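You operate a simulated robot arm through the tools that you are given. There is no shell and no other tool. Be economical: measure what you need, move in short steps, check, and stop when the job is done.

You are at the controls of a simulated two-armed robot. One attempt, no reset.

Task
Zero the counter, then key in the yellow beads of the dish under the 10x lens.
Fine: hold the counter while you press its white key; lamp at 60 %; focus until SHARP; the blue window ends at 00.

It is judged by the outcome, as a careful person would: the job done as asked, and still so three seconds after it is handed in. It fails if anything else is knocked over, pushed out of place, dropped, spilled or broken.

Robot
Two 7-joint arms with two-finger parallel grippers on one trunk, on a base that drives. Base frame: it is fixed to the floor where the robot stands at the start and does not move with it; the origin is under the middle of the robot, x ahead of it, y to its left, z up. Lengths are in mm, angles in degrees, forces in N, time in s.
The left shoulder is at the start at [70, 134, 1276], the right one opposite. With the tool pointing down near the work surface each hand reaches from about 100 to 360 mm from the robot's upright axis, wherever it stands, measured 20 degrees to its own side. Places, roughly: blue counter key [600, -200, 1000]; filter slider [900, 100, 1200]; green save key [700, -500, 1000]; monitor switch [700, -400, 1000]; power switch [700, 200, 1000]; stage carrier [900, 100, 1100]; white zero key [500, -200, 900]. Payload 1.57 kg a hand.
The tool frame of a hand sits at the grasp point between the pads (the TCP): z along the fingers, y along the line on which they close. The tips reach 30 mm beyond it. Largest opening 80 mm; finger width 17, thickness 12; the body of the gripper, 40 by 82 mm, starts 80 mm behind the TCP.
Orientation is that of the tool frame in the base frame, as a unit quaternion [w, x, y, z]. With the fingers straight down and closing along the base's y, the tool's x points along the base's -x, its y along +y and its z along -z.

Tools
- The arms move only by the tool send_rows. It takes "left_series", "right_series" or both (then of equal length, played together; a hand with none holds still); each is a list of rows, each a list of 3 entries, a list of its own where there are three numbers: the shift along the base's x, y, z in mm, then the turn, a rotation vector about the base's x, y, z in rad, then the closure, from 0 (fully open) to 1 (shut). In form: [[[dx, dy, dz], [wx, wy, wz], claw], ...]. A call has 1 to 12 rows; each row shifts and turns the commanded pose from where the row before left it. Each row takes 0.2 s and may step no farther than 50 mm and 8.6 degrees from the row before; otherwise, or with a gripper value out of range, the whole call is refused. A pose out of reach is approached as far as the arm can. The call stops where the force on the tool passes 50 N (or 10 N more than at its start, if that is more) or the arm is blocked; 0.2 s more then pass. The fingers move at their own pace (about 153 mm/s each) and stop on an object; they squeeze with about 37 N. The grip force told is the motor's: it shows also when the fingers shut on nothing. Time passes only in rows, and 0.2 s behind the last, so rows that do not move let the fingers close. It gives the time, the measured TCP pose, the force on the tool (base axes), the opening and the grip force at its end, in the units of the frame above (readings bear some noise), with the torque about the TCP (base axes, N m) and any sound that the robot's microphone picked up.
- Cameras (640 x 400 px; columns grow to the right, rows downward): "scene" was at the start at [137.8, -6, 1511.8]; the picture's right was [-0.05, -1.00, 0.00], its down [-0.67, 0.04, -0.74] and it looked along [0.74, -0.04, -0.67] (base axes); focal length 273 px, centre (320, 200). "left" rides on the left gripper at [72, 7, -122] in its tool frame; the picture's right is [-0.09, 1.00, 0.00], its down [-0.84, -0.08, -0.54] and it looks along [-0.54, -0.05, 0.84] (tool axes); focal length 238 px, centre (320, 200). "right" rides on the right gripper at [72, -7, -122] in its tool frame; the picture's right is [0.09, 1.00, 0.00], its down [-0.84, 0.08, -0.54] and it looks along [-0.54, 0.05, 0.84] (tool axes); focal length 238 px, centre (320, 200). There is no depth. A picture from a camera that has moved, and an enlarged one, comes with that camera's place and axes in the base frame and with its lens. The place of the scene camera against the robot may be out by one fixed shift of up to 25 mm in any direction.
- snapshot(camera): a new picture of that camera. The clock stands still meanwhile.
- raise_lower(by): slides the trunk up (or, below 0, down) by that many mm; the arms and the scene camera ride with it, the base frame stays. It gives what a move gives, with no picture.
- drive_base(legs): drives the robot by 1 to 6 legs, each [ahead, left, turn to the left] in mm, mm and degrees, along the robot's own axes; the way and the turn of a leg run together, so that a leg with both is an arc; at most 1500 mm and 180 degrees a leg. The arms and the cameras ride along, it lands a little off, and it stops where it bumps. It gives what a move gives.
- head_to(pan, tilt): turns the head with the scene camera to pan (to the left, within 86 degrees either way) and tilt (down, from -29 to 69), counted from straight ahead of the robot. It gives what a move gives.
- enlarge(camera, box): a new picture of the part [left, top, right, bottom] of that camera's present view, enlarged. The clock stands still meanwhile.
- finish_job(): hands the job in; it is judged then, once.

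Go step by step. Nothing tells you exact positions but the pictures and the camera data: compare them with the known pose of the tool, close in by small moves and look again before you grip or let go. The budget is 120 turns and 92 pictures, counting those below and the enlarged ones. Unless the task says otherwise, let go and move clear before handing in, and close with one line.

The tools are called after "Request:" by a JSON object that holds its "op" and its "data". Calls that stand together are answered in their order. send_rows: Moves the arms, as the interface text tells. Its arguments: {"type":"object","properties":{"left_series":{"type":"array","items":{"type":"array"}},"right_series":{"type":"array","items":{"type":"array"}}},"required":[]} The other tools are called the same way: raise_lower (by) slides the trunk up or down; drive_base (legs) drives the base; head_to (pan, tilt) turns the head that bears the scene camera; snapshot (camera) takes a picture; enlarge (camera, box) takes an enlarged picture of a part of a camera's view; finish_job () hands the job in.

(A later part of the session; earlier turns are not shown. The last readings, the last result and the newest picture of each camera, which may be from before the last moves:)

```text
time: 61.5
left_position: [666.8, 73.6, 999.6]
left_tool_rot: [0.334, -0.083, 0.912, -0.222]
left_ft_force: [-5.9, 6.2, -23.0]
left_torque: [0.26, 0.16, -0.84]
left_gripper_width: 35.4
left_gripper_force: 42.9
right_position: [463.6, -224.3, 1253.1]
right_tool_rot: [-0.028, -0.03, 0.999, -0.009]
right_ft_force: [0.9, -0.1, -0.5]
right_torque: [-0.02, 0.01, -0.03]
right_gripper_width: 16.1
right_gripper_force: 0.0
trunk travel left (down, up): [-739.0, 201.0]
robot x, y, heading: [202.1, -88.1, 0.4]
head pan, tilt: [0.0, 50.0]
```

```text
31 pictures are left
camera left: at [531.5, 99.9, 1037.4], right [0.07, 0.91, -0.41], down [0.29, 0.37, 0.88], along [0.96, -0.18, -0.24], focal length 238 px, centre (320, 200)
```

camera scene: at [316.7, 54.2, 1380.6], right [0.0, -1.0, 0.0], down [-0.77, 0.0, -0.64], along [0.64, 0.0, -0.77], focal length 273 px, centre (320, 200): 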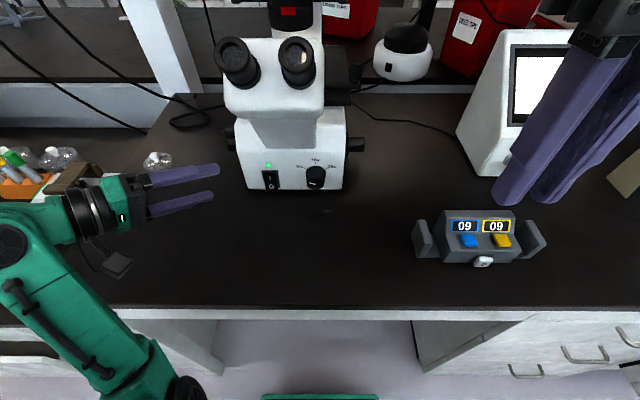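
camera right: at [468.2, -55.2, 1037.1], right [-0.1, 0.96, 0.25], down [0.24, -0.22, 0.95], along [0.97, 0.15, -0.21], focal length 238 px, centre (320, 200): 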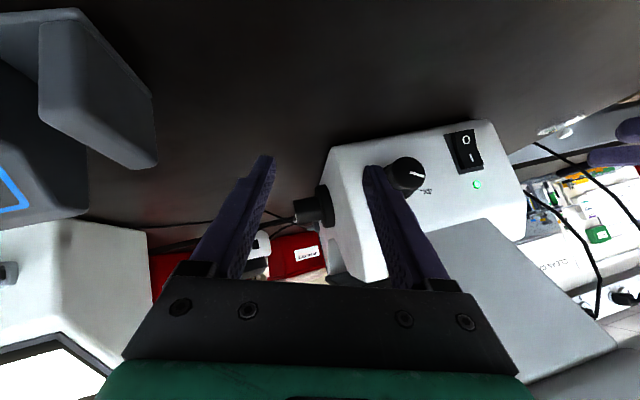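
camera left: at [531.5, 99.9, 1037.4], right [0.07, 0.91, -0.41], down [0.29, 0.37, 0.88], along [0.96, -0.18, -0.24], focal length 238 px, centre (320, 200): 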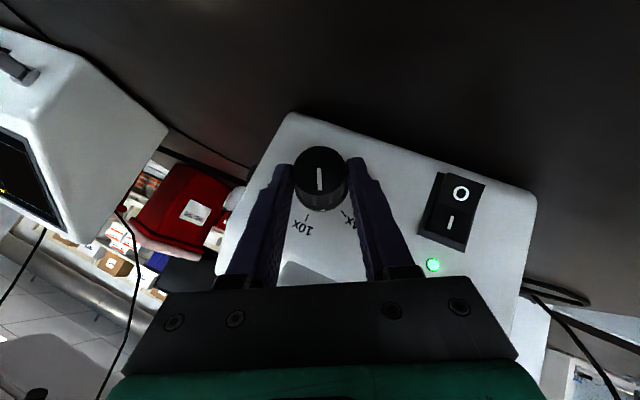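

The knob follows (32° so far); continue about 26° more.

Request:
{"op": "send_rows", "data": {"left_series": [[[0, -2.04, 0.59], [0.14, 0, 0], 1.0], [[0, -2.09, 0.3], [0.14, 0, 0], 1.0], [[0, -2.12, 0.0], [0.14, 0, 0], 1.0], [[0, -1.06, -0.1], [0.06, 0, 0], 1.0]]}}

Request:
{"op": "enlarge", "data": {"camera": "left", "box": [220, 90, 420, 250]}}

Request:
{"op": "enlarge", "data": {"camera": "scene", "box": [440, 40, 580, 150]}}

```text
time: 62.5
left_position: [666.4, 66.5, 1001.3]
left_tool_rot: [0.345, -0.001, 0.939, 0.0]
left_ft_force: [-5.0, 4.5, -20.4]
left_torque: [0.09, -0.35, -1.1]
left_gripper_width: 35.4
left_gripper_force: 42.4
right_position: [462.6, -225.8, 1251.8]
right_tool_rot: [-0.027, -0.03, 0.999, -0.008]
right_ft_force: [-0.8, 0.4, 0.3]
right_torque: [-0.03, 0.0, 0.02]
right_gripper_width: 16.1
right_gripper_force: 0.0
trunk travel left (down, up): [-739.0, 201.0]
robot x, y, heading: [204.5, -88.4, 0.6]
head pan, tilt: [0.0, 50.0]
```

```text
2.50 times, centred on (320, 170) of left
camera zoom: at [531.4, 72.5, 1046.8], right [0.07, 1.0, 0.06], down [0.29, -0.08, 0.96], along [0.96, -0.05, -0.29], focal length 596 px, centre (320, 275)
```

zoom: 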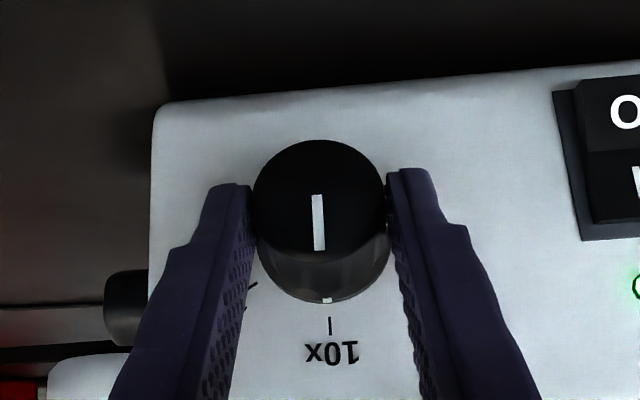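

```text
3.64 times, centred on (510, 95) of scene
camera zoom: at [337.9, -85.2, 1389.1], right [0.01, -1.0, 0.0], down [-0.77, -0.01, -0.64], along [0.64, 0.0, -0.77], focal length 993 px, centre (-371, 582)
```

zoom: 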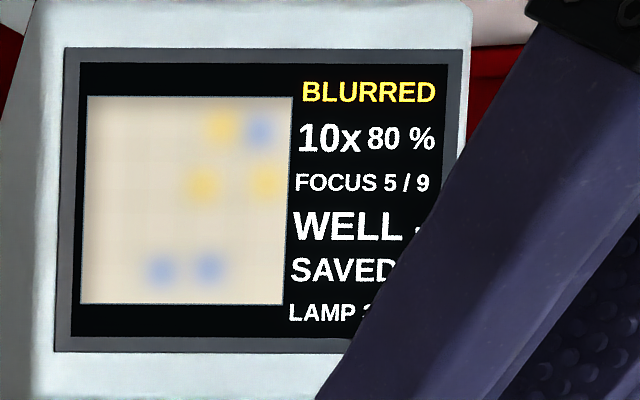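

10x is set (3 yellow / 3 blue blurred so far; focus 5/9, lamp still 80 %). I release, back off and start turning the left hand back to point inward.

Request:
{"op": "send_rows", "data": {"left_series": [[[0, 0, 0], [0, 0, 0], 0.25], [[0, 0, 0], [0, 0, 0], 0.25], [[-13, 0, 15], [0, 0, 0], 0.25], [[-13, 0, 15], [0, 0, 0], 0.25], [[-15, 0, 17], [0, 0, 0], 0.25], [[-10, 10, 0], [-0.149, 0, 0], 0.25], [[-10, 10, 0], [-0.149, 0, 0], 0.25], [[0, 10, 0], [-0.149, 0, 0], 0.25], [[0, 10, 0], [-0.149, 0, 0], 0.25], [[0, 10, 0], [-0.149, 0, 0], 0.25], [[0, 10, 0], [-0.149, 0, 0], 0.25], [[0, 10, 0], [-0.149, 0, 0], 0.25]]}}

Request:
{"op": "drive_base", "data": {"legs": [[0, 205, 0]]}}

Request:
{"op": "raise_lower", "data": {"by": 51}}

Request:
{"op": "send_rows", "data": {"left_series": [[[0, 5, 0], [-0.098, -0.028, -0.084], 0.4], [[0, 5, 0], [-0.098, -0.028, -0.084], 0.4], [[0, 5, 0], [-0.098, -0.028, -0.084], 0.4], [[0, 5, 0], [-0.098, -0.028, -0.084], 0.4], [[0, 5, 0], [-0.098, -0.028, -0.084], 0.4]]}}

Request:
{"op": "snapshot", "data": {"camera": "left"}}

```text
time: 65.1
left_position: [647.2, 129.5, 1033.5]
left_tool_rot: [0.299, -0.174, 0.813, -0.468]
left_ft_force: [-0.6, 0.8, -0.9]
left_torque: [0.01, 0.01, 0.01]
left_gripper_width: 59.8
left_gripper_force: 0.0
left hand out of reach, approached as far as the arm can: row 4, 5, 6, 7
right_position: [461.6, -227.0, 1253.3]
right_tool_rot: [-0.026, -0.03, 0.999, -0.008]
right_ft_force: [-0.5, 0.0, 0.8]
right_torque: [-0.02, -0.01, -0.01]
right_gripper_width: 16.2
right_gripper_force: 0.0
trunk travel left (down, up): [-739.0, 201.0]
robot x, y, heading: [208.9, -83.7, 0.4]
head pan, tilt: [0.0, 50.0]
```

```text
time: 66.7
left_position: [647.0, 335.0, 1035.0]
left_tool_rot: [0.299, -0.173, 0.814, -0.467]
left_ft_force: [0.7, 0.2, -0.7]
left_torque: [-0.02, 0.0, -0.05]
left_gripper_width: 59.9
left_gripper_force: 0.0
right_position: [458.7, -21.4, 1251.5]
right_tool_rot: [-0.025, -0.029, 0.999, -0.007]
right_ft_force: [-1.0, 0.1, -0.1]
right_torque: [0.02, 0.01, -0.01]
right_gripper_width: 15.8
right_gripper_force: 0.1
trunk travel left (down, up): [-739.0, 201.0]
robot x, y, heading: [198.8, 120.2, 0.3]
head pan, tilt: [0.0, 50.0]
```

```text
time: 67.7
left_position: [647.4, 337.4, 1086.0]
left_tool_rot: [0.299, -0.173, 0.814, -0.467]
left_ft_force: [0.4, -0.3, 0.1]
left_torque: [-0.02, -0.02, -0.03]
left_gripper_width: 60.0
left_gripper_force: 0.0
right_position: [460.6, -18.6, 1304.1]
right_tool_rot: [-0.026, -0.029, 0.999, -0.008]
right_ft_force: [0.2, -0.8, 0.0]
right_torque: [0.02, 0.05, 0.0]
right_gripper_width: 15.7
right_gripper_force: 0.1
trunk travel left (down, up): [-790.0, 150.0]
robot x, y, heading: [207.1, 120.5, 0.2]
head pan, tilt: [0.0, 50.0]
```

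```text
time: 68.9
left_position: [649.0, 362.9, 1084.8]
left_tool_rot: [-0.201, 0.036, -0.673, 0.711]
left_ft_force: [0.7, -0.1, -0.2]
left_torque: [0.01, 0.01, 0.02]
left_gripper_width: 48.1
left_gripper_force: 0.0
right_position: [460.0, -18.1, 1303.8]
right_tool_rot: [-0.027, -0.029, 0.999, -0.008]
right_ft_force: [0.4, 0.0, 0.4]
right_torque: [0.0, -0.01, -0.02]
right_gripper_width: 15.8
right_gripper_force: 0.0
trunk travel left (down, up): [-790.0, 150.0]
robot x, y, heading: [206.0, 123.4, 0.1]
head pan, tilt: [0.0, 50.0]
```

```text
28 pictures are left
camera left: at [543.2, 453.6, 1050.2], right [0.32, 0.01, -0.95], down [0.57, 0.79, 0.21], along [0.75, -0.61, 0.25], focal length 238 px, centre (320, 200)
```

left: 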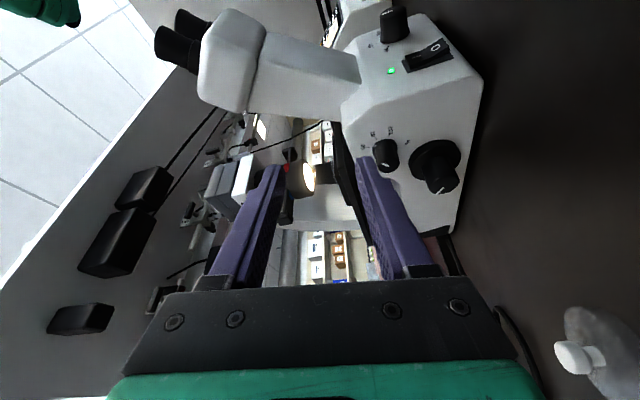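

Posture restored. I move the right hand out of the way, drive ahead 100 mm and bring the left hand in front of the lamp knob.

Request:
{"op": "send_rows", "data": {"right_series": [[[-20, -30, -10], [0, 0, 0], 0.8], [[-20, -30, -10], [0, 0, 0], 0.8], [[-15, -30, -10], [0, 0, 0], 0.8], [[-15, -30, -10], [0, 0, 0], 0.8]]}}

Request:
{"op": "drive_base", "data": {"legs": [[100, -2, 0]]}}

Request:
{"op": "send_rows", "data": {"left_series": [[[-2, -11, -15], [0, 0, 0], 0.4], [[-2, -11, -15], [0, 0, 0], 0.4], [[-2, -11, -15], [0, 0, 0], 0.4], [[-2, -11, -14], [0, 0, 0], 0.4]]}}

Request:
{"op": "snapshot", "data": {"camera": "left"}}

```text
time: 69.9
left_position: [644.8, 360.5, 1085.8]
left_tool_rot: [-0.202, 0.036, -0.674, 0.71]
left_ft_force: [0.8, -0.2, 0.5]
left_torque: [0.02, 0.02, 0.03]
left_gripper_width: 48.2
left_gripper_force: 0.1
right_position: [385.2, -141.9, 1262.8]
right_tool_rot: [-0.025, -0.03, 0.999, -0.007]
right_ft_force: [0.0, -0.8, -0.3]
right_torque: [0.01, -0.02, 0.01]
right_gripper_width: 15.8
right_gripper_force: 0.1
trunk travel left (down, up): [-790.0, 150.0]
robot x, y, heading: [204.3, 126.2, 0.3]
head pan, tilt: [0.0, 50.0]
```

```text
time: 71.0
left_position: [743.3, 360.7, 1086.5]
left_tool_rot: [-0.202, 0.036, -0.673, 0.711]
left_ft_force: [0.2, 0.8, -0.6]
left_torque: [0.02, 0.02, 0.0]
left_gripper_width: 47.8
left_gripper_force: 0.1
right_position: [483.3, -142.1, 1265.4]
right_tool_rot: [-0.024, -0.029, 0.999, -0.008]
right_ft_force: [0.1, 1.1, 0.9]
right_torque: [-0.03, -0.02, -0.02]
right_gripper_width: 16.2
right_gripper_force: 0.1
trunk travel left (down, up): [-790.0, 150.0]
robot x, y, heading: [301.0, 123.2, 0.4]
head pan, tilt: [0.0, 50.0]
```

```text
time: 72.0
left_position: [735.7, 316.3, 1027.4]
left_tool_rot: [-0.202, 0.035, -0.673, 0.711]
left_ft_force: [-0.2, 0.3, 0.0]
left_torque: [-0.01, 0.0, 0.01]
left_gripper_width: 47.9
left_gripper_force: 0.1
right_position: [485.0, -142.9, 1263.2]
right_tool_rot: [-0.025, -0.03, 0.999, -0.007]
right_ft_force: [-0.1, 0.9, -1.0]
right_torque: [0.02, -0.01, 0.04]
right_gripper_width: 16.1
right_gripper_force: 0.0
trunk travel left (down, up): [-790.0, 150.0]
robot x, y, heading: [303.0, 119.3, 0.3]
head pan, tilt: [0.0, 50.0]
```

```text
27 pictures are left
camera left: at [631.1, 406.0, 994.1], right [0.32, 0.02, -0.95], down [0.57, 0.79, 0.21], along [0.75, -0.61, 0.24], focal length 238 px, centre (320, 200)
```

left: 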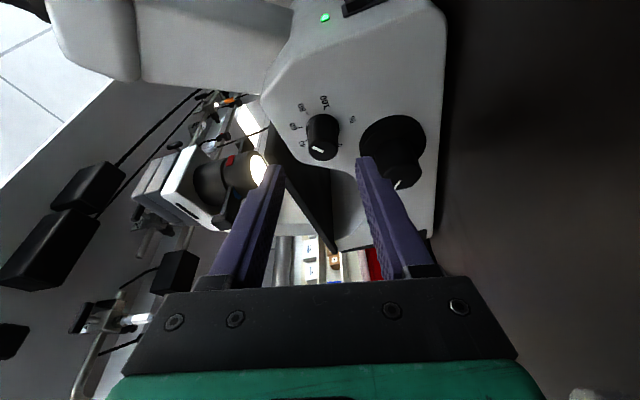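

Request:
{"op": "enlarge", "data": {"camera": "left", "box": [270, 80, 390, 180]}}

```text
4.00 times, centred on (330, 130) of left
camera zoom: at [631.1, 406.0, 994.1], right [0.32, 0.02, -0.95], down [0.57, 0.79, 0.21], along [0.75, -0.61, 0.24], focal length 953 px, centre (280, 480)
```

zoom: 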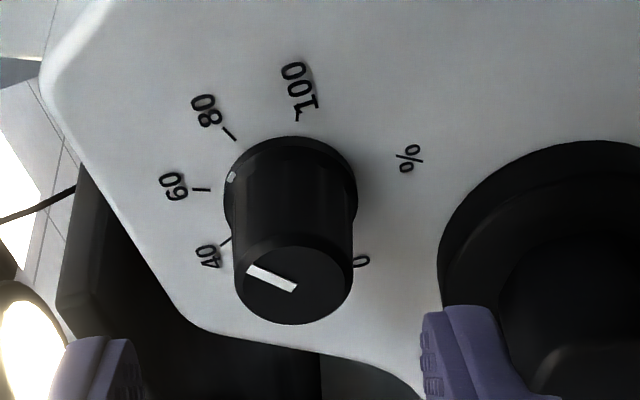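

The notch sits midway between 60 and 80, so I need about 22° back. I move in, grip and turn it back.

Request:
{"op": "send_rows", "data": {"left_series": [[[7.6, -19.8, 1], [0, 0, 0], 0.4], [[7.6, -19.8, 1], [0, 0, 0], 0.4], [[7.5, -19.7, 0.8], [0, 0, 0], 0.4], [[0, 0, 0], [0, 0, 0], 1.0], [[0, 0, 0], [0, 0, 0], 1.0], [[-0.1, 0, 1], [0, 0.128, 0], 1.0], [[-0.1, 0, 1], [0, 0.128, 0], 1.0], [[-0.1, 0, 1], [0, 0.128, 0], 1.0]]}}

Request:
{"op": "head_to", "data": {"pan": -28, "tilt": 45}}

Request:
{"op": "snapshot", "data": {"camera": "scene"}}

```text
time: 73.8
left_position: [758.3, 253.9, 1033.4]
left_tool_rot: [0.072, -0.171, 0.697, -0.692]
left_ft_force: [13.3, -0.3, 34.6]
left_torque: [0.19, -0.24, -0.5]
left_gripper_width: 27.5
left_gripper_force: 38.0
right_position: [483.5, -144.6, 1263.1]
right_tool_rot: [-0.025, -0.029, 0.999, -0.007]
right_ft_force: [-0.2, -0.1, 0.7]
right_torque: [0.02, 0.01, -0.01]
right_gripper_width: 16.4
right_gripper_force: 0.0
trunk travel left (down, up): [-790.0, 150.0]
robot x, y, heading: [305.2, 123.8, 0.3]
head pan, tilt: [0.0, 50.0]
```

```text
time: 74.7
left_position: [758.8, 254.1, 1034.4]
left_tool_rot: [0.073, -0.17, 0.697, -0.693]
left_ft_force: [14.9, -0.5, 34.8]
left_torque: [0.07, -0.28, -0.26]
left_gripper_width: 27.7
left_gripper_force: 38.4
right_position: [484.1, -144.6, 1262.4]
right_tool_rot: [-0.026, -0.03, 0.999, -0.007]
right_ft_force: [0.5, 0.2, 0.7]
right_torque: [0.0, -0.02, 0.02]
right_gripper_width: 16.1
right_gripper_force: 0.0
trunk travel left (down, up): [-790.0, 150.0]
robot x, y, heading: [301.1, 124.7, 0.4]
head pan, tilt: [-28.0, 45.0]
```

```text
25 pictures are left
camera scene: at [426.1, 80.0, 1447.5], right [-0.46, -0.89, 0.0], down [-0.63, 0.33, -0.71], along [0.63, -0.33, -0.71], focal length 273 px, centre (320, 200)
```

scene: 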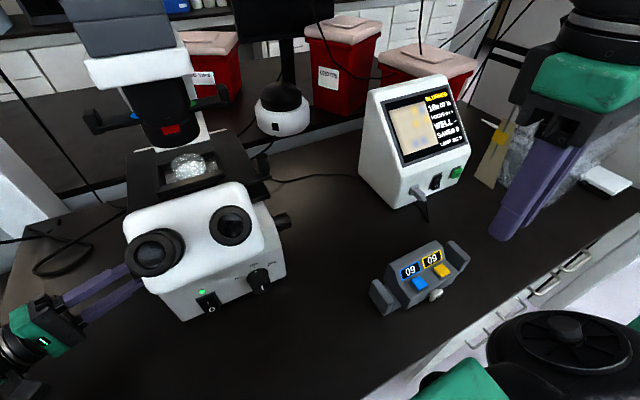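

Request:
{"op": "enlarge", "data": {"camera": "scene", "box": [380, 85, 475, 165]}}

```text
5.00 times, centred on (428, 125) of scene
camera zoom: at [426.1, 80.0, 1447.5], right [-0.46, -0.89, 0.0], down [-0.63, 0.33, -0.71], along [0.63, -0.33, -0.71], focal length 1365 px, centre (-218, 575)
```

zoom: 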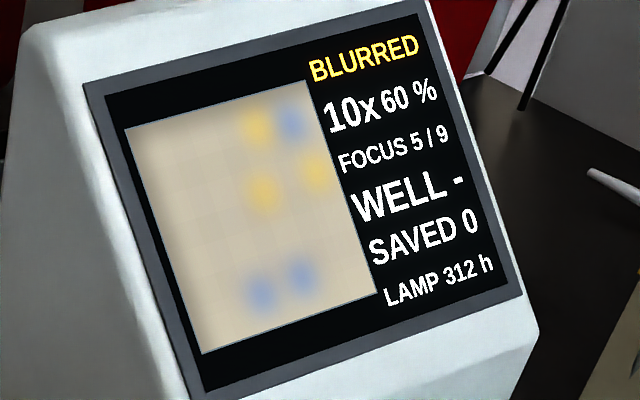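

Lamp shows 60 %. I release, retreat, and re-angle the left hand (wrist up and back, away from the flask) for the focus knob.

Request:
{"op": "send_rows", "data": {"left_series": [[[0, 0, 0], [0, 0, 0], 0.4], [[0, 0, 0], [0, 0, 0], 0.4], [[-7, 20, 0.7], [0, 0, 0], 0.4], [[-7, 20, 0.7], [0, 0, 0], 0.4], [[-7, 20, 0.7], [0, 0, 0], 0.4], [[0, 3, 0], [0, 0.13, 0], 0.4], [[0, 3, 0], [0, 0.13, 0], 0.4], [[0, 3, 0], [0, 0.13, 0], 0.4], [[0, 3, 0], [0, 0.13, 0], 0.4], [[0, 3, 0], [0, 0.13, 0], 0.4], [[0, 0, 0], [0.0925, 0, 0.0925], 0.4], [[0, 0, 0], [0.0925, 0, 0.0925], 0.4]]}}

Request:
{"op": "snapshot", "data": {"camera": "left"}}

```text
time: 77.3
left_position: [738.6, 331.7, 1034.9]
left_tool_rot: [-0.065, -0.457, 0.7, -0.545]
left_ft_force: [-0.5, 0.0, 0.0]
left_torque: [0.01, -0.01, 0.0]
left_gripper_width: 47.8
left_gripper_force: 0.0
right_position: [484.4, -144.3, 1262.8]
right_tool_rot: [-0.025, -0.03, 0.999, -0.008]
right_ft_force: [0.2, 0.2, -0.7]
right_torque: [-0.04, -0.04, -0.03]
right_gripper_width: 16.0
right_gripper_force: 0.2
trunk travel left (down, up): [-790.0, 150.0]
robot x, y, heading: [302.0, 119.8, 0.7]
head pan, tilt: [-28.0, 45.0]
```

```text
23 pictures are left
camera left: at [641.2, 391.2, 1120.3], right [-0.66, 0.04, -0.75], down [0.31, 0.92, -0.23], along [0.69, -0.38, -0.62], focal length 238 px, centre (320, 200)
```

left: 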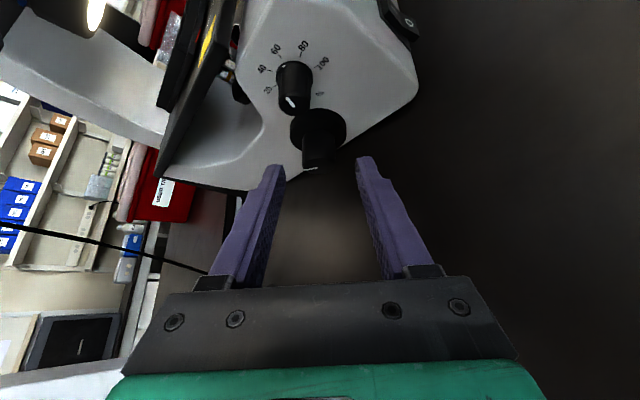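

Focus knob tip ≈ (803, 263, 976). I move to the axis line, slide in and check.

Request:
{"op": "send_rows", "data": {"left_series": [[[30, -12, -25], [0, 0, 0], 0.4], [[9, -18, -8.6], [0, 0, 0], 0.4], [[9, -18, -8.6], [0, 0, 0], 0.4], [[8.5, -17.5, -8.6], [0, 0, 0], 0.4]]}}

Request:
{"op": "enlarge", "data": {"camera": "left", "box": [220, 80, 420, 205]}}

```text
time: 78.3
left_position: [795.3, 266.6, 982.5]
left_tool_rot: [-0.065, -0.458, 0.698, -0.546]
left_ft_force: [-1.0, 0.9, -0.4]
left_torque: [-0.01, 0.01, 0.02]
left_gripper_width: 47.9
left_gripper_force: 0.0
right_position: [487.3, -141.7, 1261.6]
right_tool_rot: [-0.026, -0.03, 0.999, -0.008]
right_ft_force: [0.3, 0.3, 0.1]
right_torque: [-0.02, 0.01, 0.03]
right_gripper_width: 16.1
right_gripper_force: 0.0
trunk travel left (down, up): [-790.0, 150.0]
robot x, y, heading: [300.3, 121.7, 0.4]
head pan, tilt: [-28.0, 45.0]
```

```text
3.20 times, centred on (320, 142) of left
camera zoom: at [698.3, 327.0, 1067.2], right [-0.66, 0.04, -0.75], down [0.31, 0.92, -0.23], along [0.69, -0.38, -0.62], focal length 763 px, centre (320, 384)
```

zoom: 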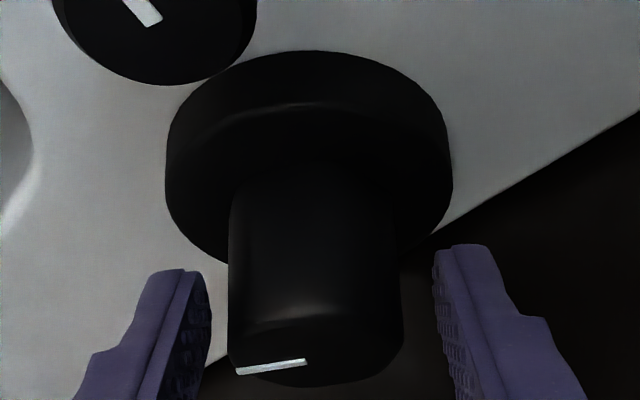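

Request:
{"op": "send_rows", "data": {"left_series": [[[0, 0, 0], [0, 0, 0], 1.0], [[0, 0, 0], [0, 0, 0], 1.0], [[-0.9, 0, -0.9], [0, -0.14, 0], 1.0], [[-0.8, 0, -1.1], [0, -0.14, 0], 1.0], [[-0.7, 0, -1.2], [0, -0.14, 0], 1.0]]}}

Request:
{"op": "enlarge", "data": {"camera": "scene", "box": [380, 85, 475, 165]}}

```text
time: 79.5
left_position: [792.3, 268.0, 977.4]
left_tool_rot: [0.082, -0.334, 0.697, -0.629]
left_ft_force: [7.1, 3.2, 6.3]
left_torque: [0.62, -0.07, -0.65]
left_gripper_width: 35.5
left_gripper_force: 42.6
right_position: [485.8, -142.1, 1263.1]
right_tool_rot: [-0.027, -0.03, 0.999, -0.008]
right_ft_force: [0.3, 0.4, -0.3]
right_torque: [-0.01, -0.02, 0.06]
right_gripper_width: 16.2
right_gripper_force: 0.1
trunk travel left (down, up): [-790.0, 150.0]
robot x, y, heading: [301.5, 121.1, 0.4]
head pan, tilt: [-28.0, 45.0]
```

```text
5.00 times, centred on (428, 125) of scene
camera zoom: at [428.6, 82.7, 1447.3], right [-0.46, -0.89, 0.0], down [-0.63, 0.33, -0.71], along [0.63, -0.33, -0.71], focal length 1365 px, centre (-218, 575)
```

zoom: 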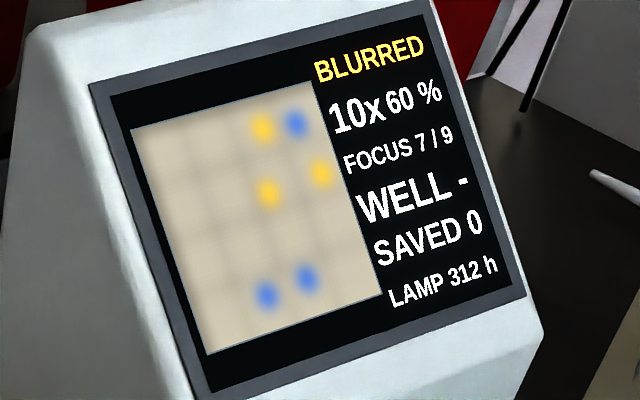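

Focus moved 5→7 and is sharper; about 12° per step. One more step.

Request:
{"op": "send_rows", "data": {"left_series": [[[-0.5, 0, -1.1], [0, -0.11, 0], 1.0], [[-0.3, 0, -1.1], [0, -0.1, 0], 1.0]]}}

Request:
{"op": "enlarge", "data": {"camera": "scene", "box": [380, 85, 475, 165]}}

```text
time: 80.1
left_position: [791.3, 267.2, 975.4]
left_tool_rot: [0.154, -0.266, 0.685, -0.661]
left_ft_force: [5.5, 3.3, 0.6]
left_torque: [1.1, 0.0, 0.27]
left_gripper_width: 35.3
left_gripper_force: 42.2
right_position: [486.8, -142.7, 1262.5]
right_tool_rot: [-0.026, -0.03, 0.999, -0.008]
right_ft_force: [0.5, 0.9, -0.5]
right_torque: [-0.01, -0.03, 0.0]
right_gripper_width: 16.0
right_gripper_force: 0.1
trunk travel left (down, up): [-790.0, 150.0]
robot x, y, heading: [298.5, 121.4, 0.3]
head pan, tilt: [-28.0, 45.0]
```

```text
5.00 times, centred on (428, 125) of scene
camera zoom: at [429.0, 82.5, 1447.1], right [-0.46, -0.89, 0.0], down [-0.63, 0.33, -0.71], along [0.63, -0.33, -0.71], focal length 1365 px, centre (-218, 575)
```

zoom: 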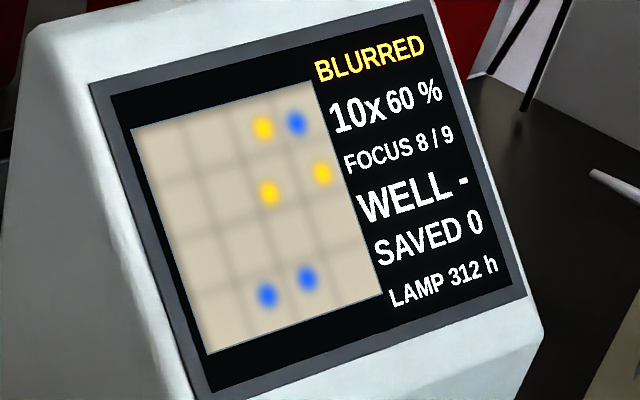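

Request:
{"op": "send_rows", "data": {"left_series": [[[-0.2, 0, -1.1], [0, -0.11, 0], 1.0], [[0, 0, -1.1], [0, -0.11, 0], 1.0]]}}

Request:
{"op": "enlarge", "data": {"camera": "scene", "box": [380, 85, 475, 165]}}

```text
time: 80.7
left_position: [791.7, 268.3, 972.6]
left_tool_rot: [-0.228, 0.192, -0.664, 0.686]
left_ft_force: [2.0, 2.3, -7.9]
left_torque: [1.04, 0.1, 0.56]
left_gripper_width: 35.5
left_gripper_force: 42.8
right_position: [486.9, -142.0, 1262.0]
right_tool_rot: [-0.026, -0.029, 0.999, -0.007]
right_ft_force: [0.4, 0.2, 0.6]
right_torque: [-0.01, 0.02, -0.01]
right_gripper_width: 15.5
right_gripper_force: 0.1
trunk travel left (down, up): [-790.0, 150.0]
robot x, y, heading: [301.7, 116.2, 0.4]
head pan, tilt: [-28.0, 45.0]
```

```text
5.00 times, centred on (428, 125) of scene
camera zoom: at [429.7, 82.7, 1447.1], right [-0.46, -0.89, 0.0], down [-0.63, 0.33, -0.71], along [0.63, -0.33, -0.71], focal length 1365 px, centre (-218, 575)
```

zoom: 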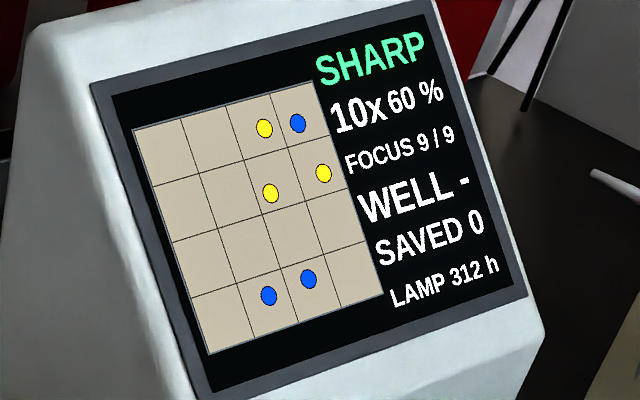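

SHARP, 10x, 60 %: three yellow beads in view. I release, retreat and lift clear.

Request:
{"op": "send_rows", "data": {"left_series": [[[0, 0, 0], [0, 0, 0], 0.3], [[0, 0, 0], [0, 0, 0], 0.3], [[-11, 16.5, -0.5], [0, 0, 0], 0.3], [[-11, 16.5, 0], [0, 0, 0], 0.3], [[-13, 18, 6], [0, 0, 0], 0.3], [[-13, 15, 20], [0, 0, 0], 0.3], [[-20, 10, 25], [0, 0.1, 0], 0.3], [[-25, 5, 25], [0, 0.1, 0], 0.3]]}}

Request:
{"op": "snapshot", "data": {"camera": "scene"}}

```text
time: 82.5
left_position: [695.3, 348.0, 1051.9]
left_tool_rot: [0.161, -0.26, 0.682, -0.664]
left_ft_force: [-1.0, -0.3, 0.0]
left_torque: [0.03, -0.02, 0.04]
left_gripper_width: 56.1
left_gripper_force: 0.0
right_position: [483.5, -142.5, 1263.7]
right_tool_rot: [-0.025, -0.03, 0.999, -0.007]
right_ft_force: [0.1, 0.6, -0.5]
right_torque: [0.04, -0.05, 0.01]
right_gripper_width: 16.0
right_gripper_force: 0.0
trunk travel left (down, up): [-790.0, 150.0]
robot x, y, heading: [299.7, 122.9, 0.5]
head pan, tilt: [-28.0, 45.0]
```

```text
18 pictures are left
camera scene: at [425.9, 81.6, 1447.5], right [-0.46, -0.89, 0.0], down [-0.63, 0.33, -0.71], along [0.63, -0.33, -0.71], focal length 273 px, centre (320, 200)
```

scene: 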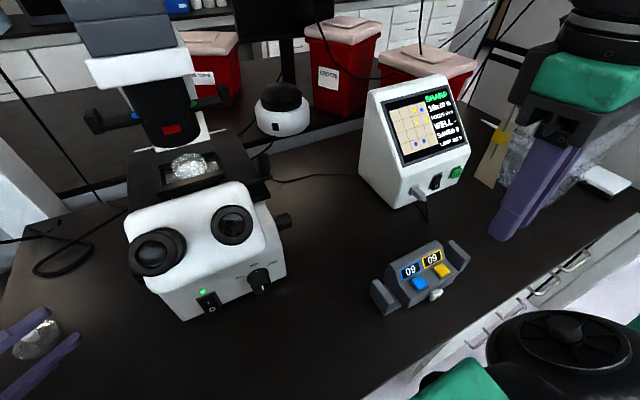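

Still SHARP. Now the counter: I back off, turn the left hand to the natural tool-down pose while raising it, then drive in front of the counter.

Request:
{"op": "drive_base", "data": {"legs": [[-130, 0, 0]]}}

Request:
{"op": "send_rows", "data": {"left_series": [[[-3, -3, 12], [0.1242, 0.0301, -0.0487], 0.5], [[-3, -3, 12], [0.1242, 0.0301, -0.0487], 0.5], [[-3, -3, 12], [0.1242, 0.0301, -0.0487], 0.5], [[-3, -3, 12], [0.1242, 0.0301, -0.0487], 0.5], [[-3, -3, 12], [0.1242, 0.0301, -0.0487], 0.5], [[-3, -3, 12], [0.1242, 0.0301, -0.0487], 0.5], [[-3, -3, 12], [0.1242, 0.0301, -0.0487], 0.5], [[-3, -3, 12], [0.1242, 0.0301, -0.0487], 0.5], [[-3, -3, 12], [0.1242, 0.0301, -0.0487], 0.5], [[-3, -3, 12], [0.1242, 0.0301, -0.0487], 0.5], [[-3, -3, 12], [0.1242, 0.0301, -0.0487], 0.5], [[-3, -3, 12], [0.1242, 0.0301, -0.0487], 0.5]]}}

Request:
{"op": "drive_base", "data": {"legs": [[0, -310, 0]]}}

Request:
{"op": "head_to", "data": {"pan": 0, "tilt": 55}}

Request:
{"op": "snapshot", "data": {"camera": "scene"}}

```text
time: 83.8
left_position: [564.6, 347.5, 1049.8]
left_tool_rot: [0.16, -0.26, 0.683, -0.664]
left_ft_force: [0.0, -0.6, -0.4]
left_torque: [0.02, -0.01, -0.03]
left_gripper_width: 55.8
left_gripper_force: 0.1
right_position: [353.5, -143.1, 1263.6]
right_tool_rot: [-0.027, -0.03, 0.999, -0.008]
right_ft_force: [1.1, 0.1, 0.5]
right_torque: [0.02, 0.03, -0.01]
right_gripper_width: 16.0
right_gripper_force: 0.0
trunk travel left (down, up): [-790.0, 150.0]
robot x, y, heading: [168.8, 121.9, 0.4]
head pan, tilt: [-28.0, 45.0]
```

```text
time: 86.4
left_position: [526.4, 307.6, 1194.4]
left_tool_rot: [-0.001, 0.002, 1.0, 0.002]
left_ft_force: [0.4, -1.3, 0.4]
left_torque: [0.03, 0.0, -0.01]
left_gripper_width: 40.1
left_gripper_force: 0.0
right_position: [351.4, -145.2, 1262.6]
right_tool_rot: [-0.026, -0.03, 0.999, -0.007]
right_ft_force: [-0.6, 0.5, 0.0]
right_torque: [0.05, -0.01, 0.0]
right_gripper_width: 16.1
right_gripper_force: 0.0
trunk travel left (down, up): [-790.0, 150.0]
robot x, y, heading: [171.1, 122.5, 0.2]
head pan, tilt: [-28.0, 45.0]
```

```text
time: 88.5
left_position: [528.0, 12.4, 1195.2]
left_tool_rot: [0.001, -0.001, 1.0, 0.0]
left_ft_force: [0.0, 0.0, 0.8]
left_torque: [-0.01, -0.05, -0.01]
left_gripper_width: 40.1
left_gripper_force: 0.0
right_position: [356.2, -443.1, 1263.7]
right_tool_rot: [-0.026, -0.032, 0.999, -0.008]
right_ft_force: [0.2, 0.2, 0.0]
right_torque: [-0.03, -0.03, 0.01]
right_gripper_width: 16.3
right_gripper_force: 0.0
trunk travel left (down, up): [-790.0, 150.0]
robot x, y, heading: [171.2, -175.9, 0.8]
head pan, tilt: [-28.0, 45.0]
```

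```text
time: 89.4
left_position: [527.7, 11.0, 1195.5]
left_tool_rot: [0.0, -0.002, 1.0, 0.001]
left_ft_force: [0.3, -0.3, -0.3]
left_torque: [0.0, -0.01, -0.02]
left_gripper_width: 40.1
left_gripper_force: 0.1
right_position: [357.2, -443.5, 1263.4]
right_tool_rot: [-0.026, -0.031, 0.999, -0.008]
right_ft_force: [0.1, 0.2, 0.1]
right_torque: [0.0, 0.0, 0.02]
right_gripper_width: 16.1
right_gripper_force: 0.0
trunk travel left (down, up): [-790.0, 150.0]
robot x, y, heading: [169.7, -181.1, 0.5]
head pan, tilt: [0.0, 55.0]
```

```text
17 pictures are left
camera scene: at [296.7, -182.8, 1434.0], right [0.01, -1.0, 0.0], down [-0.82, -0.01, -0.57], along [0.57, 0.01, -0.82], focal length 273 px, centre (320, 200)
```

scene: 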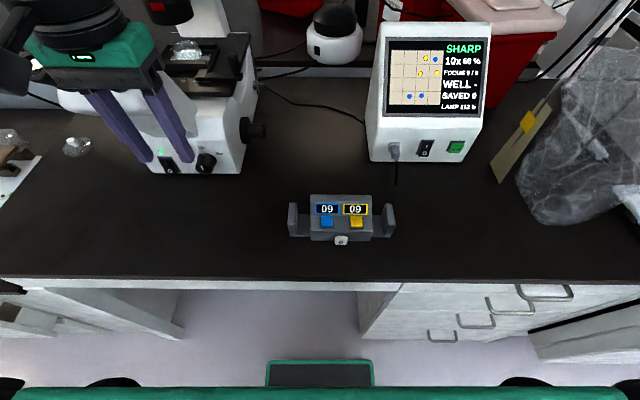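

Request:
{"op": "send_rows", "data": {"left_series": [[[-5, -25, -10], [0, 0, 0], 0.2], [[-5, -25, -10], [0, 0, 0], 0.2], [[-5, -25, -10], [0, 0, 0], 0.2], [[-5, -25, -10], [0, 0, 0], 0.2]]}}

Request:
{"op": "enlarge", "data": {"camera": "scene", "box": [280, 180, 408, 260]}}

Request:
{"op": "snapshot", "data": {"camera": "left"}}

```text
time: 90.4
left_position: [510.7, -92.2, 1153.8]
left_tool_rot: [-0.001, -0.002, 1.0, 0.002]
left_ft_force: [-0.9, 0.2, -1.0]
left_torque: [0.0, -0.02, 0.0]
left_gripper_width: 63.8
left_gripper_force: 0.0
right_position: [356.2, -445.2, 1261.4]
right_tool_rot: [-0.027, -0.033, 0.999, -0.007]
right_ft_force: [0.3, 0.5, -0.5]
right_torque: [0.02, 0.03, -0.01]
right_gripper_width: 16.0
right_gripper_force: 0.0
trunk travel left (down, up): [-790.0, 150.0]
robot x, y, heading: [170.5, -179.4, 0.7]
head pan, tilt: [0.0, 55.0]
```

```text
5.00 times, centred on (344, 220) of scene
camera zoom: at [297.4, -183.4, 1433.9], right [0.01, -1.0, 0.0], down [-0.82, -0.01, -0.57], along [0.57, 0.01, -0.82], focal length 1365 px, centre (200, 100)
```

zoom: 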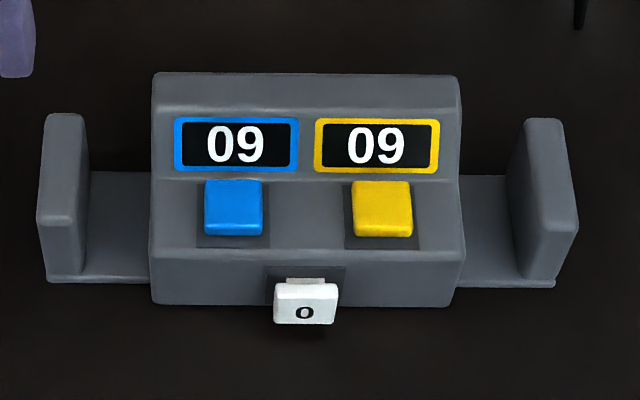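

```text
15 pictures are left
camera left: at [437.8, -85.0, 1275.2], right [0.09, 1.0, 0.0], down [0.84, -0.08, 0.54], along [0.54, -0.05, -0.84], focal length 238 px, centre (320, 200)
```

left: 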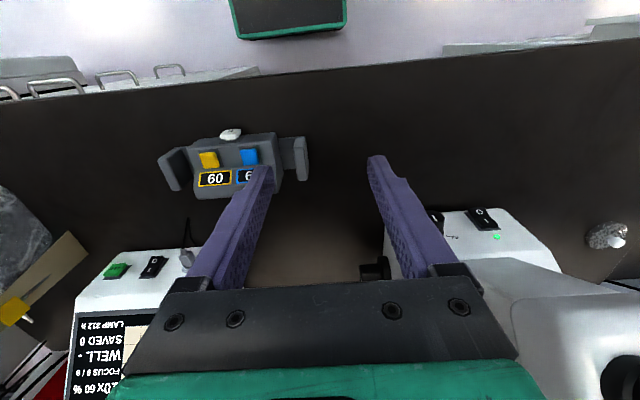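

Wing of the counter triangulates to ≈(554, -127, top ~977). I lower the left hand above it with a narrow opening and look.

Request:
{"op": "send_rows", "data": {"left_series": [[[15, -11, -25], [0, 0, 0], 0.575], [[14, -11, -25], [0, 0, 0], 0.575], [[14, -11, -35], [0, 0, 0], 0.575]]}}

Request:
{"op": "enlarge", "data": {"camera": "left", "box": [200, 60, 420, 210]}}

```text
time: 91.2
left_position: [554.4, -121.5, 1069.1]
left_tool_rot: [0.0, -0.002, 1.0, 0.001]
left_ft_force: [-0.7, 0.3, -0.5]
left_torque: [-0.02, 0.04, 0.07]
left_gripper_width: 34.1
left_gripper_force: 0.0
right_position: [357.5, -444.0, 1263.7]
right_tool_rot: [-0.027, -0.032, 0.999, -0.009]
right_ft_force: [0.0, -0.4, 0.0]
right_torque: [-0.03, -0.01, -0.05]
right_gripper_width: 15.7
right_gripper_force: 0.0
trunk travel left (down, up): [-790.0, 150.0]
robot x, y, heading: [166.5, -183.4, 0.6]
head pan, tilt: [0.0, 55.0]
```

```text
2.67 times, centred on (310, 135) of left
camera zoom: at [482.0, -114.3, 1190.5], right [0.09, 1.0, 0.0], down [0.84, -0.08, 0.54], along [0.54, -0.05, -0.84], focal length 636 px, centre (347, 373)
```

zoom: 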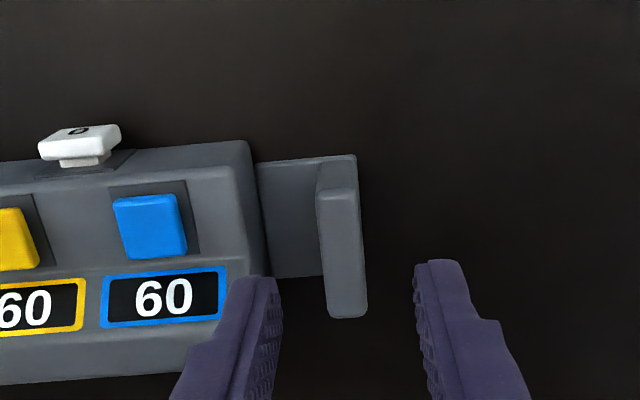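

Alignment is good: the inner finger fits between wing and body. I descend and grip the wing.

Request:
{"op": "send_rows", "data": {"left_series": [[[4, 0, -25], [0, 0, 0], 0.575], [[4, 0, -25], [0, 0, 0], 0.575], [[2, 0, -15], [0, 0, 0], 0.575], [[0, 0, -12], [0, 0, 0], 0.575]]}}

Request:
{"op": "enlarge", "data": {"camera": "left", "box": [200, 60, 420, 210]}}

```text
time: 92.2
left_position: [559.5, -122.8, 991.5]
left_tool_rot: [0.0, -0.001, 1.0, 0.001]
left_ft_force: [-0.6, -0.5, 0.0]
left_torque: [0.0, -0.01, 0.03]
left_gripper_width: 34.0
left_gripper_force: 0.1
right_position: [356.3, -444.7, 1261.7]
right_tool_rot: [-0.027, -0.032, 0.999, -0.008]
right_ft_force: [0.5, -0.1, 0.1]
right_torque: [0.01, 0.01, 0.0]
right_gripper_width: 16.4
right_gripper_force: 0.0
trunk travel left (down, up): [-790.0, 150.0]
robot x, y, heading: [172.4, -181.6, 0.8]
head pan, tilt: [0.0, 55.0]
```

```text
2.67 times, centred on (310, 135) of left
camera zoom: at [487.6, -116.3, 1113.9], right [0.09, 1.0, 0.0], down [0.84, -0.08, 0.54], along [0.54, -0.05, -0.84], focal length 636 px, centre (347, 373)
```

zoom: 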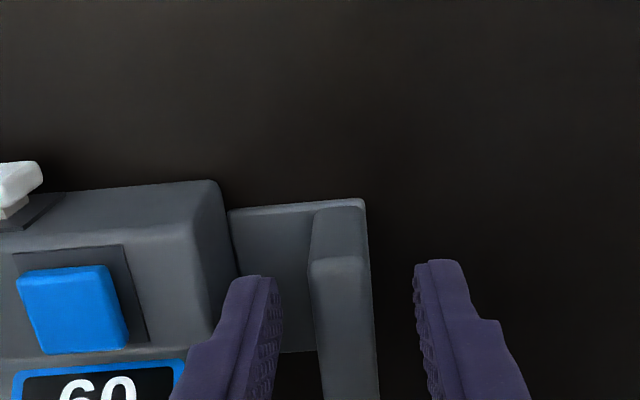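

Tips overlap only ~7 mm, so I go 15 mm lower and close.

Request:
{"op": "send_rows", "data": {"left_series": [[[3, 0, -8], [0, 0, 0], 0.575], [[2, 0, -8], [0, 0, 0], 0.575], [[0, 0, 0], [0, 0, 0], 0.7], [[0, 0, 0], [0, 0, 0], 1.0], [[0, 0, 0], [0, 0, 0], 1.0]], "right_series": [[[15, 20, -10], [0, 0, 0], 1.0], [[15, 20, -10], [0, 0, 0], 1.0], [[15, 20, -10], [0, 0, 0], 1.0], [[15, 20, -10], [0, 0, 0], 1.0], [[15, 20, -10], [0, 0, 0], 1.0]]}}

Request:
{"op": "snapshot", "data": {"camera": "scene"}}

```text
time: 93.4
left_position: [562.3, -115.8, 979.9]
left_tool_rot: [0.001, 0.0, 1.0, 0.0]
left_ft_force: [-0.1, 0.6, 0.3]
left_torque: [-0.13, -0.09, 0.01]
left_gripper_width: 15.2
left_gripper_force: 31.0
left hand out of reach, approached as far as the arm can: row 2
right_position: [430.6, -343.5, 1212.6]
right_tool_rot: [-0.027, -0.032, 0.999, -0.008]
right_ft_force: [-0.3, 0.1, -0.6]
right_torque: [0.0, 0.0, 0.0]
right_gripper_width: 0.0
right_gripper_force: 21.6
trunk travel left (down, up): [-790.0, 150.0]
robot x, y, heading: [174.5, -180.3, 0.8]
head pan, tilt: [0.0, 55.0]
```

```text
12 pictures are left
camera scene: at [297.3, -181.4, 1433.9], right [0.01, -1.0, 0.0], down [-0.82, -0.01, -0.57], along [0.57, 0.01, -0.82], focal length 273 px, centre (320, 200)
```

scene: 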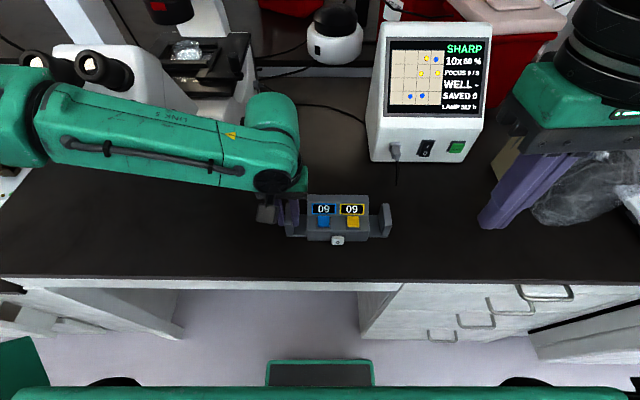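

The wing is held (15 mm, 31 N). White key triangulates to ≈(528, -216, 941), yellow top ≈ (560, -246, 961). I bring the closed right fingers in front of the white key.

Request:
{"op": "send_rows", "data": {"right_series": [[[11, 25.5, -30], [0, -0.027, 0], 1.0], [[11, 25.5, -30], [0, -0.027, 0], 1.0], [[11, 25.5, -30], [0, 0, 0], 1.0], [[11, 25.5, -30], [0, 0, 0], 1.0], [[11, 25.5, -30], [0, 0, 0], 1.0]]}}

Request:
{"op": "snapshot", "data": {"camera": "right"}}

```text
time: 94.6
left_position: [563.5, -118.2, 978.7]
left_tool_rot: [0.0, -0.002, 1.0, 0.0]
left_ft_force: [1.6, 0.0, 0.1]
left_torque: [-0.14, -0.1, 0.13]
left_gripper_width: 15.4
left_gripper_force: 31.8
right_position: [488.3, -214.6, 1061.2]
right_tool_rot: [0.002, -0.031, 0.999, -0.009]
right_ft_force: [-0.3, -0.1, 1.0]
right_torque: [0.0, 0.0, -0.02]
right_gripper_width: 0.0
right_gripper_force: 21.4
trunk travel left (down, up): [-790.0, 150.0]
robot x, y, heading: [170.0, -182.1, 1.0]
head pan, tilt: [0.0, 55.0]
```

```text
11 pictures are left
camera right: at [417.6, -222.8, 1183.4], right [-0.15, 0.99, -0.02], down [0.83, 0.14, 0.54], along [0.54, 0.07, -0.84], focal length 238 px, centre (320, 200)
```

right: 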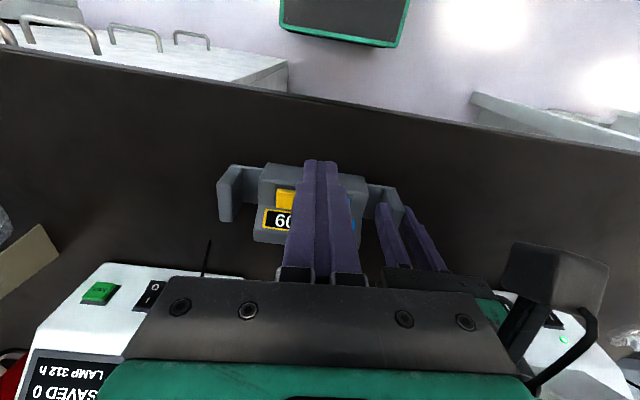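

Request:
{"op": "send_rows", "data": {"right_series": [[[0, 0, -25], [0, 0, 0], 1.0], [[0, 0, -25], [0, 0, 0], 1.0], [[0, 1, -25], [0, 0, 0], 1.0], [[0, 1, -22], [0, 0, 0], 1.0]]}}

Request:
{"op": "enlarge", "data": {"camera": "scene", "box": [270, 180, 410, 270]}}

```text
time: 95.6
left_position: [562.2, -116.7, 979.0]
left_tool_rot: [0.0, -0.002, 1.0, 0.001]
left_ft_force: [0.1, -0.1, 0.6]
left_torque: [-0.02, -0.03, -0.02]
left_gripper_width: 15.2
left_gripper_force: 31.1
right_position: [483.9, -235.7, 972.0]
right_tool_rot: [0.001, -0.032, 0.999, -0.008]
right_ft_force: [0.5, -0.4, -0.4]
right_torque: [0.01, 0.0, 0.0]
right_gripper_width: 0.0
right_gripper_force: 21.1
right hand out of reach, approached as far as the arm can: row 2, 3, 4
trunk travel left (down, up): [-790.0, 150.0]
robot x, y, heading: [173.7, -180.3, 0.7]
head pan, tilt: [0.0, 55.0]
```

```text
4.44 times, centred on (340, 225) of scene
camera zoom: at [297.1, -182.2, 1433.9], right [0.01, -1.0, 0.0], down [-0.82, -0.01, -0.57], along [0.57, 0.01, -0.82], focal length 1213 px, centre (231, 89)
```

zoom: 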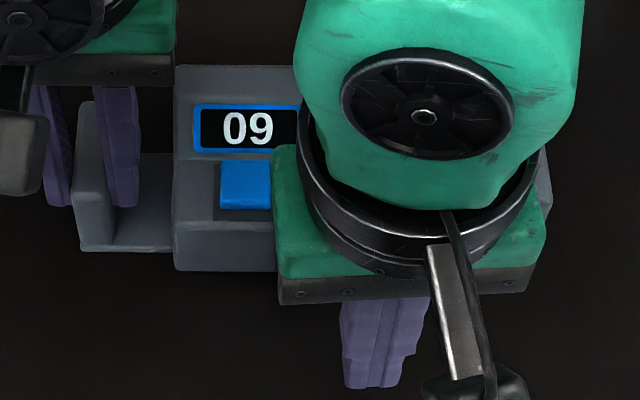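

The right arm is limited inward at this height, so I tilt the right tool (wrist outward) to bring its tips in front of the white key.

Request:
{"op": "send_rows", "data": {"right_series": [[[0, 5, 2], [0.1, 0, 0], 1.0], [[0, 5, 0], [0.1, 0, 0], 1.0], [[0, 5, -3], [0.1, 0, 0], 1.0], [[0, 1, -6], [0.05, 0, 0], 1.0]]}}

Request:
{"op": "snapshot", "data": {"camera": "right"}}

```text
time: 96.6
left_position: [562.2, -117.9, 978.8]
left_tool_rot: [0.001, -0.001, 1.0, 0.001]
left_ft_force: [-0.1, -0.7, 0.5]
left_torque: [0.02, -0.02, 0.01]
left_gripper_width: 15.5
left_gripper_force: 31.4
right_position: [483.4, -220.1, 967.0]
right_tool_rot: [0.006, -0.032, 0.985, 0.167]
right_ft_force: [0.1, 0.5, 0.3]
right_torque: [0.01, 0.02, 0.04]
right_gripper_width: 0.0
right_gripper_force: 21.3
trunk travel left (down, up): [-790.0, 150.0]
robot x, y, heading: [166.6, -180.4, 0.8]
head pan, tilt: [0.0, 55.0]
```

```text
9 pictures are left
camera right: at [413.4, -270.8, 1077.6], right [-0.16, 0.93, 0.32], down [0.83, -0.05, 0.56], along [0.54, 0.36, -0.76], focal length 238 px, centre (320, 200)
```

right: 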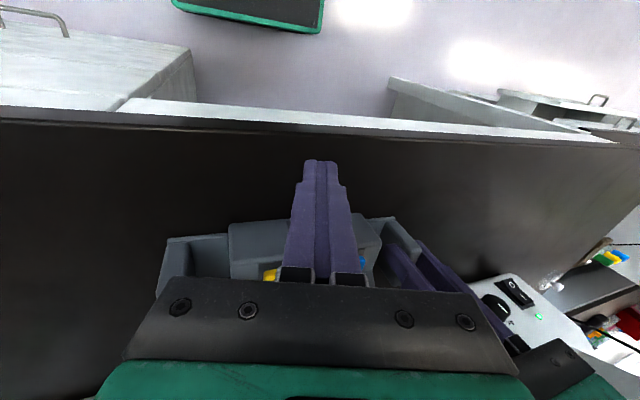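

Fingertips are lined up with the white key. I push forward gently.

Request:
{"op": "send_rows", "data": {"right_series": [[[8, 0, 0], [0, 0, 0], 1.0], [[8, 0, 0], [0, 0, 0], 1.0], [[6, 0, 0], [0, 0, 0], 1.0], [[4, 0, 0], [0, 0, 0], 1.0], [[3, 0, 0], [0, 0, 0], 1.0], [[2, 0, 0], [0, 0, 0], 1.0]]}}

```text
time: 98.0
left_position: [562.0, -116.7, 980.0]
left_tool_rot: [0.0, 0.0, 1.0, 0.0]
left_ft_force: [0.2, 0.0, -0.2]
left_torque: [-0.02, -0.03, -0.01]
left_gripper_width: 15.4
left_gripper_force: 31.1
right_position: [516.6, -220.2, 967.0]
right_tool_rot: [0.006, -0.031, 0.986, 0.167]
right_ft_force: [0.3, -0.5, -0.3]
right_torque: [0.01, 0.01, 0.02]
right_gripper_width: 0.0
right_gripper_force: 21.7
trunk travel left (down, up): [-790.0, 150.0]
robot x, y, heading: [169.2, -181.8, 1.0]
head pan, tilt: [0.0, 55.0]
```

Request:
{"op": "send_rows", "data": {"right_series": [[[2, 0, 0], [0, 0, 0], 1.0], [[2, 0, 0], [0, 0, 0], 1.0], [[2, 0, 0], [0, 0, 0], 1.0]]}}

```text
time: 98.8
left_position: [562.4, -116.9, 979.3]
left_tool_rot: [0.0, -0.002, 1.0, 0.001]
left_ft_force: [2.3, 1.5, 1.8]
left_torque: [0.04, -0.04, 0.24]
left_gripper_width: 15.4
left_gripper_force: 30.6
right_position: [521.8, -218.7, 966.6]
right_tool_rot: [0.006, -0.032, 0.986, 0.166]
right_ft_force: [-3.4, -1.3, -1.1]
right_torque: [-0.05, 0.12, 0.0]
right_gripper_width: 0.0
right_gripper_force: 21.7
trunk travel left (down, up): [-790.0, 150.0]
robot x, y, heading: [169.2, -184.3, 0.6]
head pan, tilt: [0.0, 55.0]
heard: click
```

A click. I back off 20 mm and check the windows.

Request:
{"op": "send_rows", "data": {"right_series": [[[-10, 0, 0], [0, 0, 0], 1.0], [[-15, 0, 0], [0, 0, 0], 1.0], [[-10, -15, 25], [0, 0, 0], 1.0], [[-5, -20, 35], [0, 0, 0], 1.0]]}}

Request:
{"op": "enlarge", "data": {"camera": "scene", "box": [270, 180, 410, 270]}}

```text
time: 99.8
left_position: [560.9, -118.7, 979.2]
left_tool_rot: [-0.001, -0.001, 1.0, 0.002]
left_ft_force: [-0.9, -1.2, -0.1]
left_torque: [0.03, 0.01, -0.06]
left_gripper_width: 15.4
left_gripper_force: 31.3
right_position: [478.5, -253.5, 1025.0]
right_tool_rot: [0.007, -0.033, 0.986, 0.166]
right_ft_force: [-0.7, 0.1, -1.1]
right_torque: [-0.01, 0.02, 0.01]
right_gripper_width: 0.0
right_gripper_force: 21.5
trunk travel left (down, up): [-790.0, 150.0]
robot x, y, heading: [169.9, -183.1, 0.8]
head pan, tilt: [0.0, 55.0]
```

```text
4.44 times, centred on (340, 225) of scene
camera zoom: at [295.4, -183.6, 1434.0], right [0.01, -1.0, 0.0], down [-0.82, -0.01, -0.57], along [0.57, 0.01, -0.82], focal length 1213 px, centre (231, 89)
```

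zoom: 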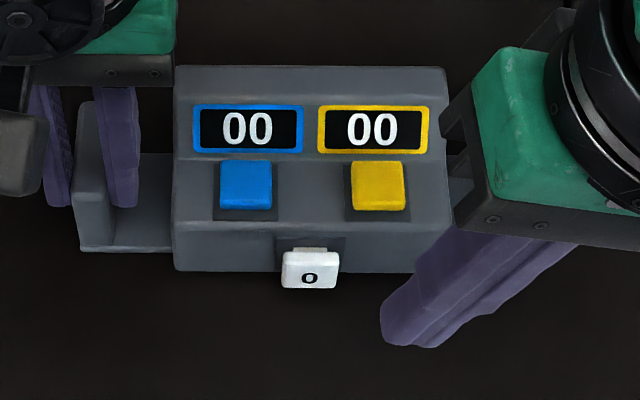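

Both windows read 00. Now the yellow key: I bring the fingertips above it.

Request:
{"op": "send_rows", "data": {"right_series": [[[20, 1, 5], [0, 0, 0], 1.0], [[20, 1, 5], [0, 0, 0], 1.0], [[20, 1, 0], [0, 0, 0], 1.0], [[22, 1, 0], [0, 0, 0], 1.0], [[0, 0, -15], [0, 0, 0], 1.0]]}}

Request:
{"op": "enlarge", "data": {"camera": "left", "box": [0, 60, 320, 260]}}

```text
time: 101.0
left_position: [562.1, -116.8, 978.9]
left_tool_rot: [0.001, -0.002, 1.0, 0.001]
left_ft_force: [-0.3, 0.1, -0.3]
left_torque: [-0.01, 0.0, 0.0]
left_gripper_width: 15.5
left_gripper_force: 31.4
right_position: [562.4, -251.3, 1021.2]
right_tool_rot: [0.006, -0.03, 0.986, 0.166]
right_ft_force: [-0.3, -0.2, 0.2]
right_torque: [-0.03, -0.05, 0.0]
right_gripper_width: 0.3
right_gripper_force: 21.6
trunk travel left (down, up): [-790.0, 150.0]
robot x, y, heading: [164.8, -185.3, 0.5]
head pan, tilt: [0.0, 55.0]
```

```text
2.00 times, centred on (160, 160) of left
camera zoom: at [489.5, -110.4, 1100.5], right [0.09, 1.0, 0.0], down [0.84, -0.08, 0.54], along [0.54, -0.05, -0.84], focal length 477 px, centre (640, 280)
```

zoom: 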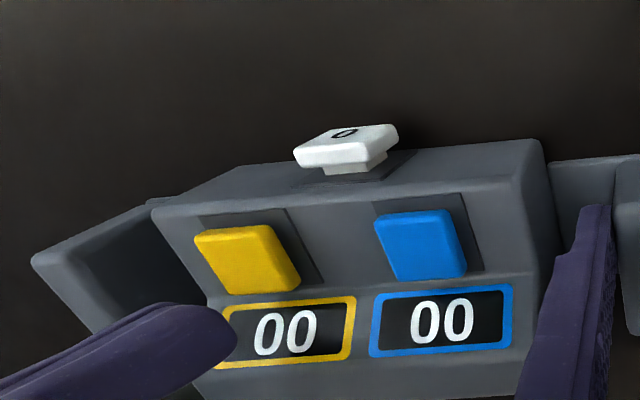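

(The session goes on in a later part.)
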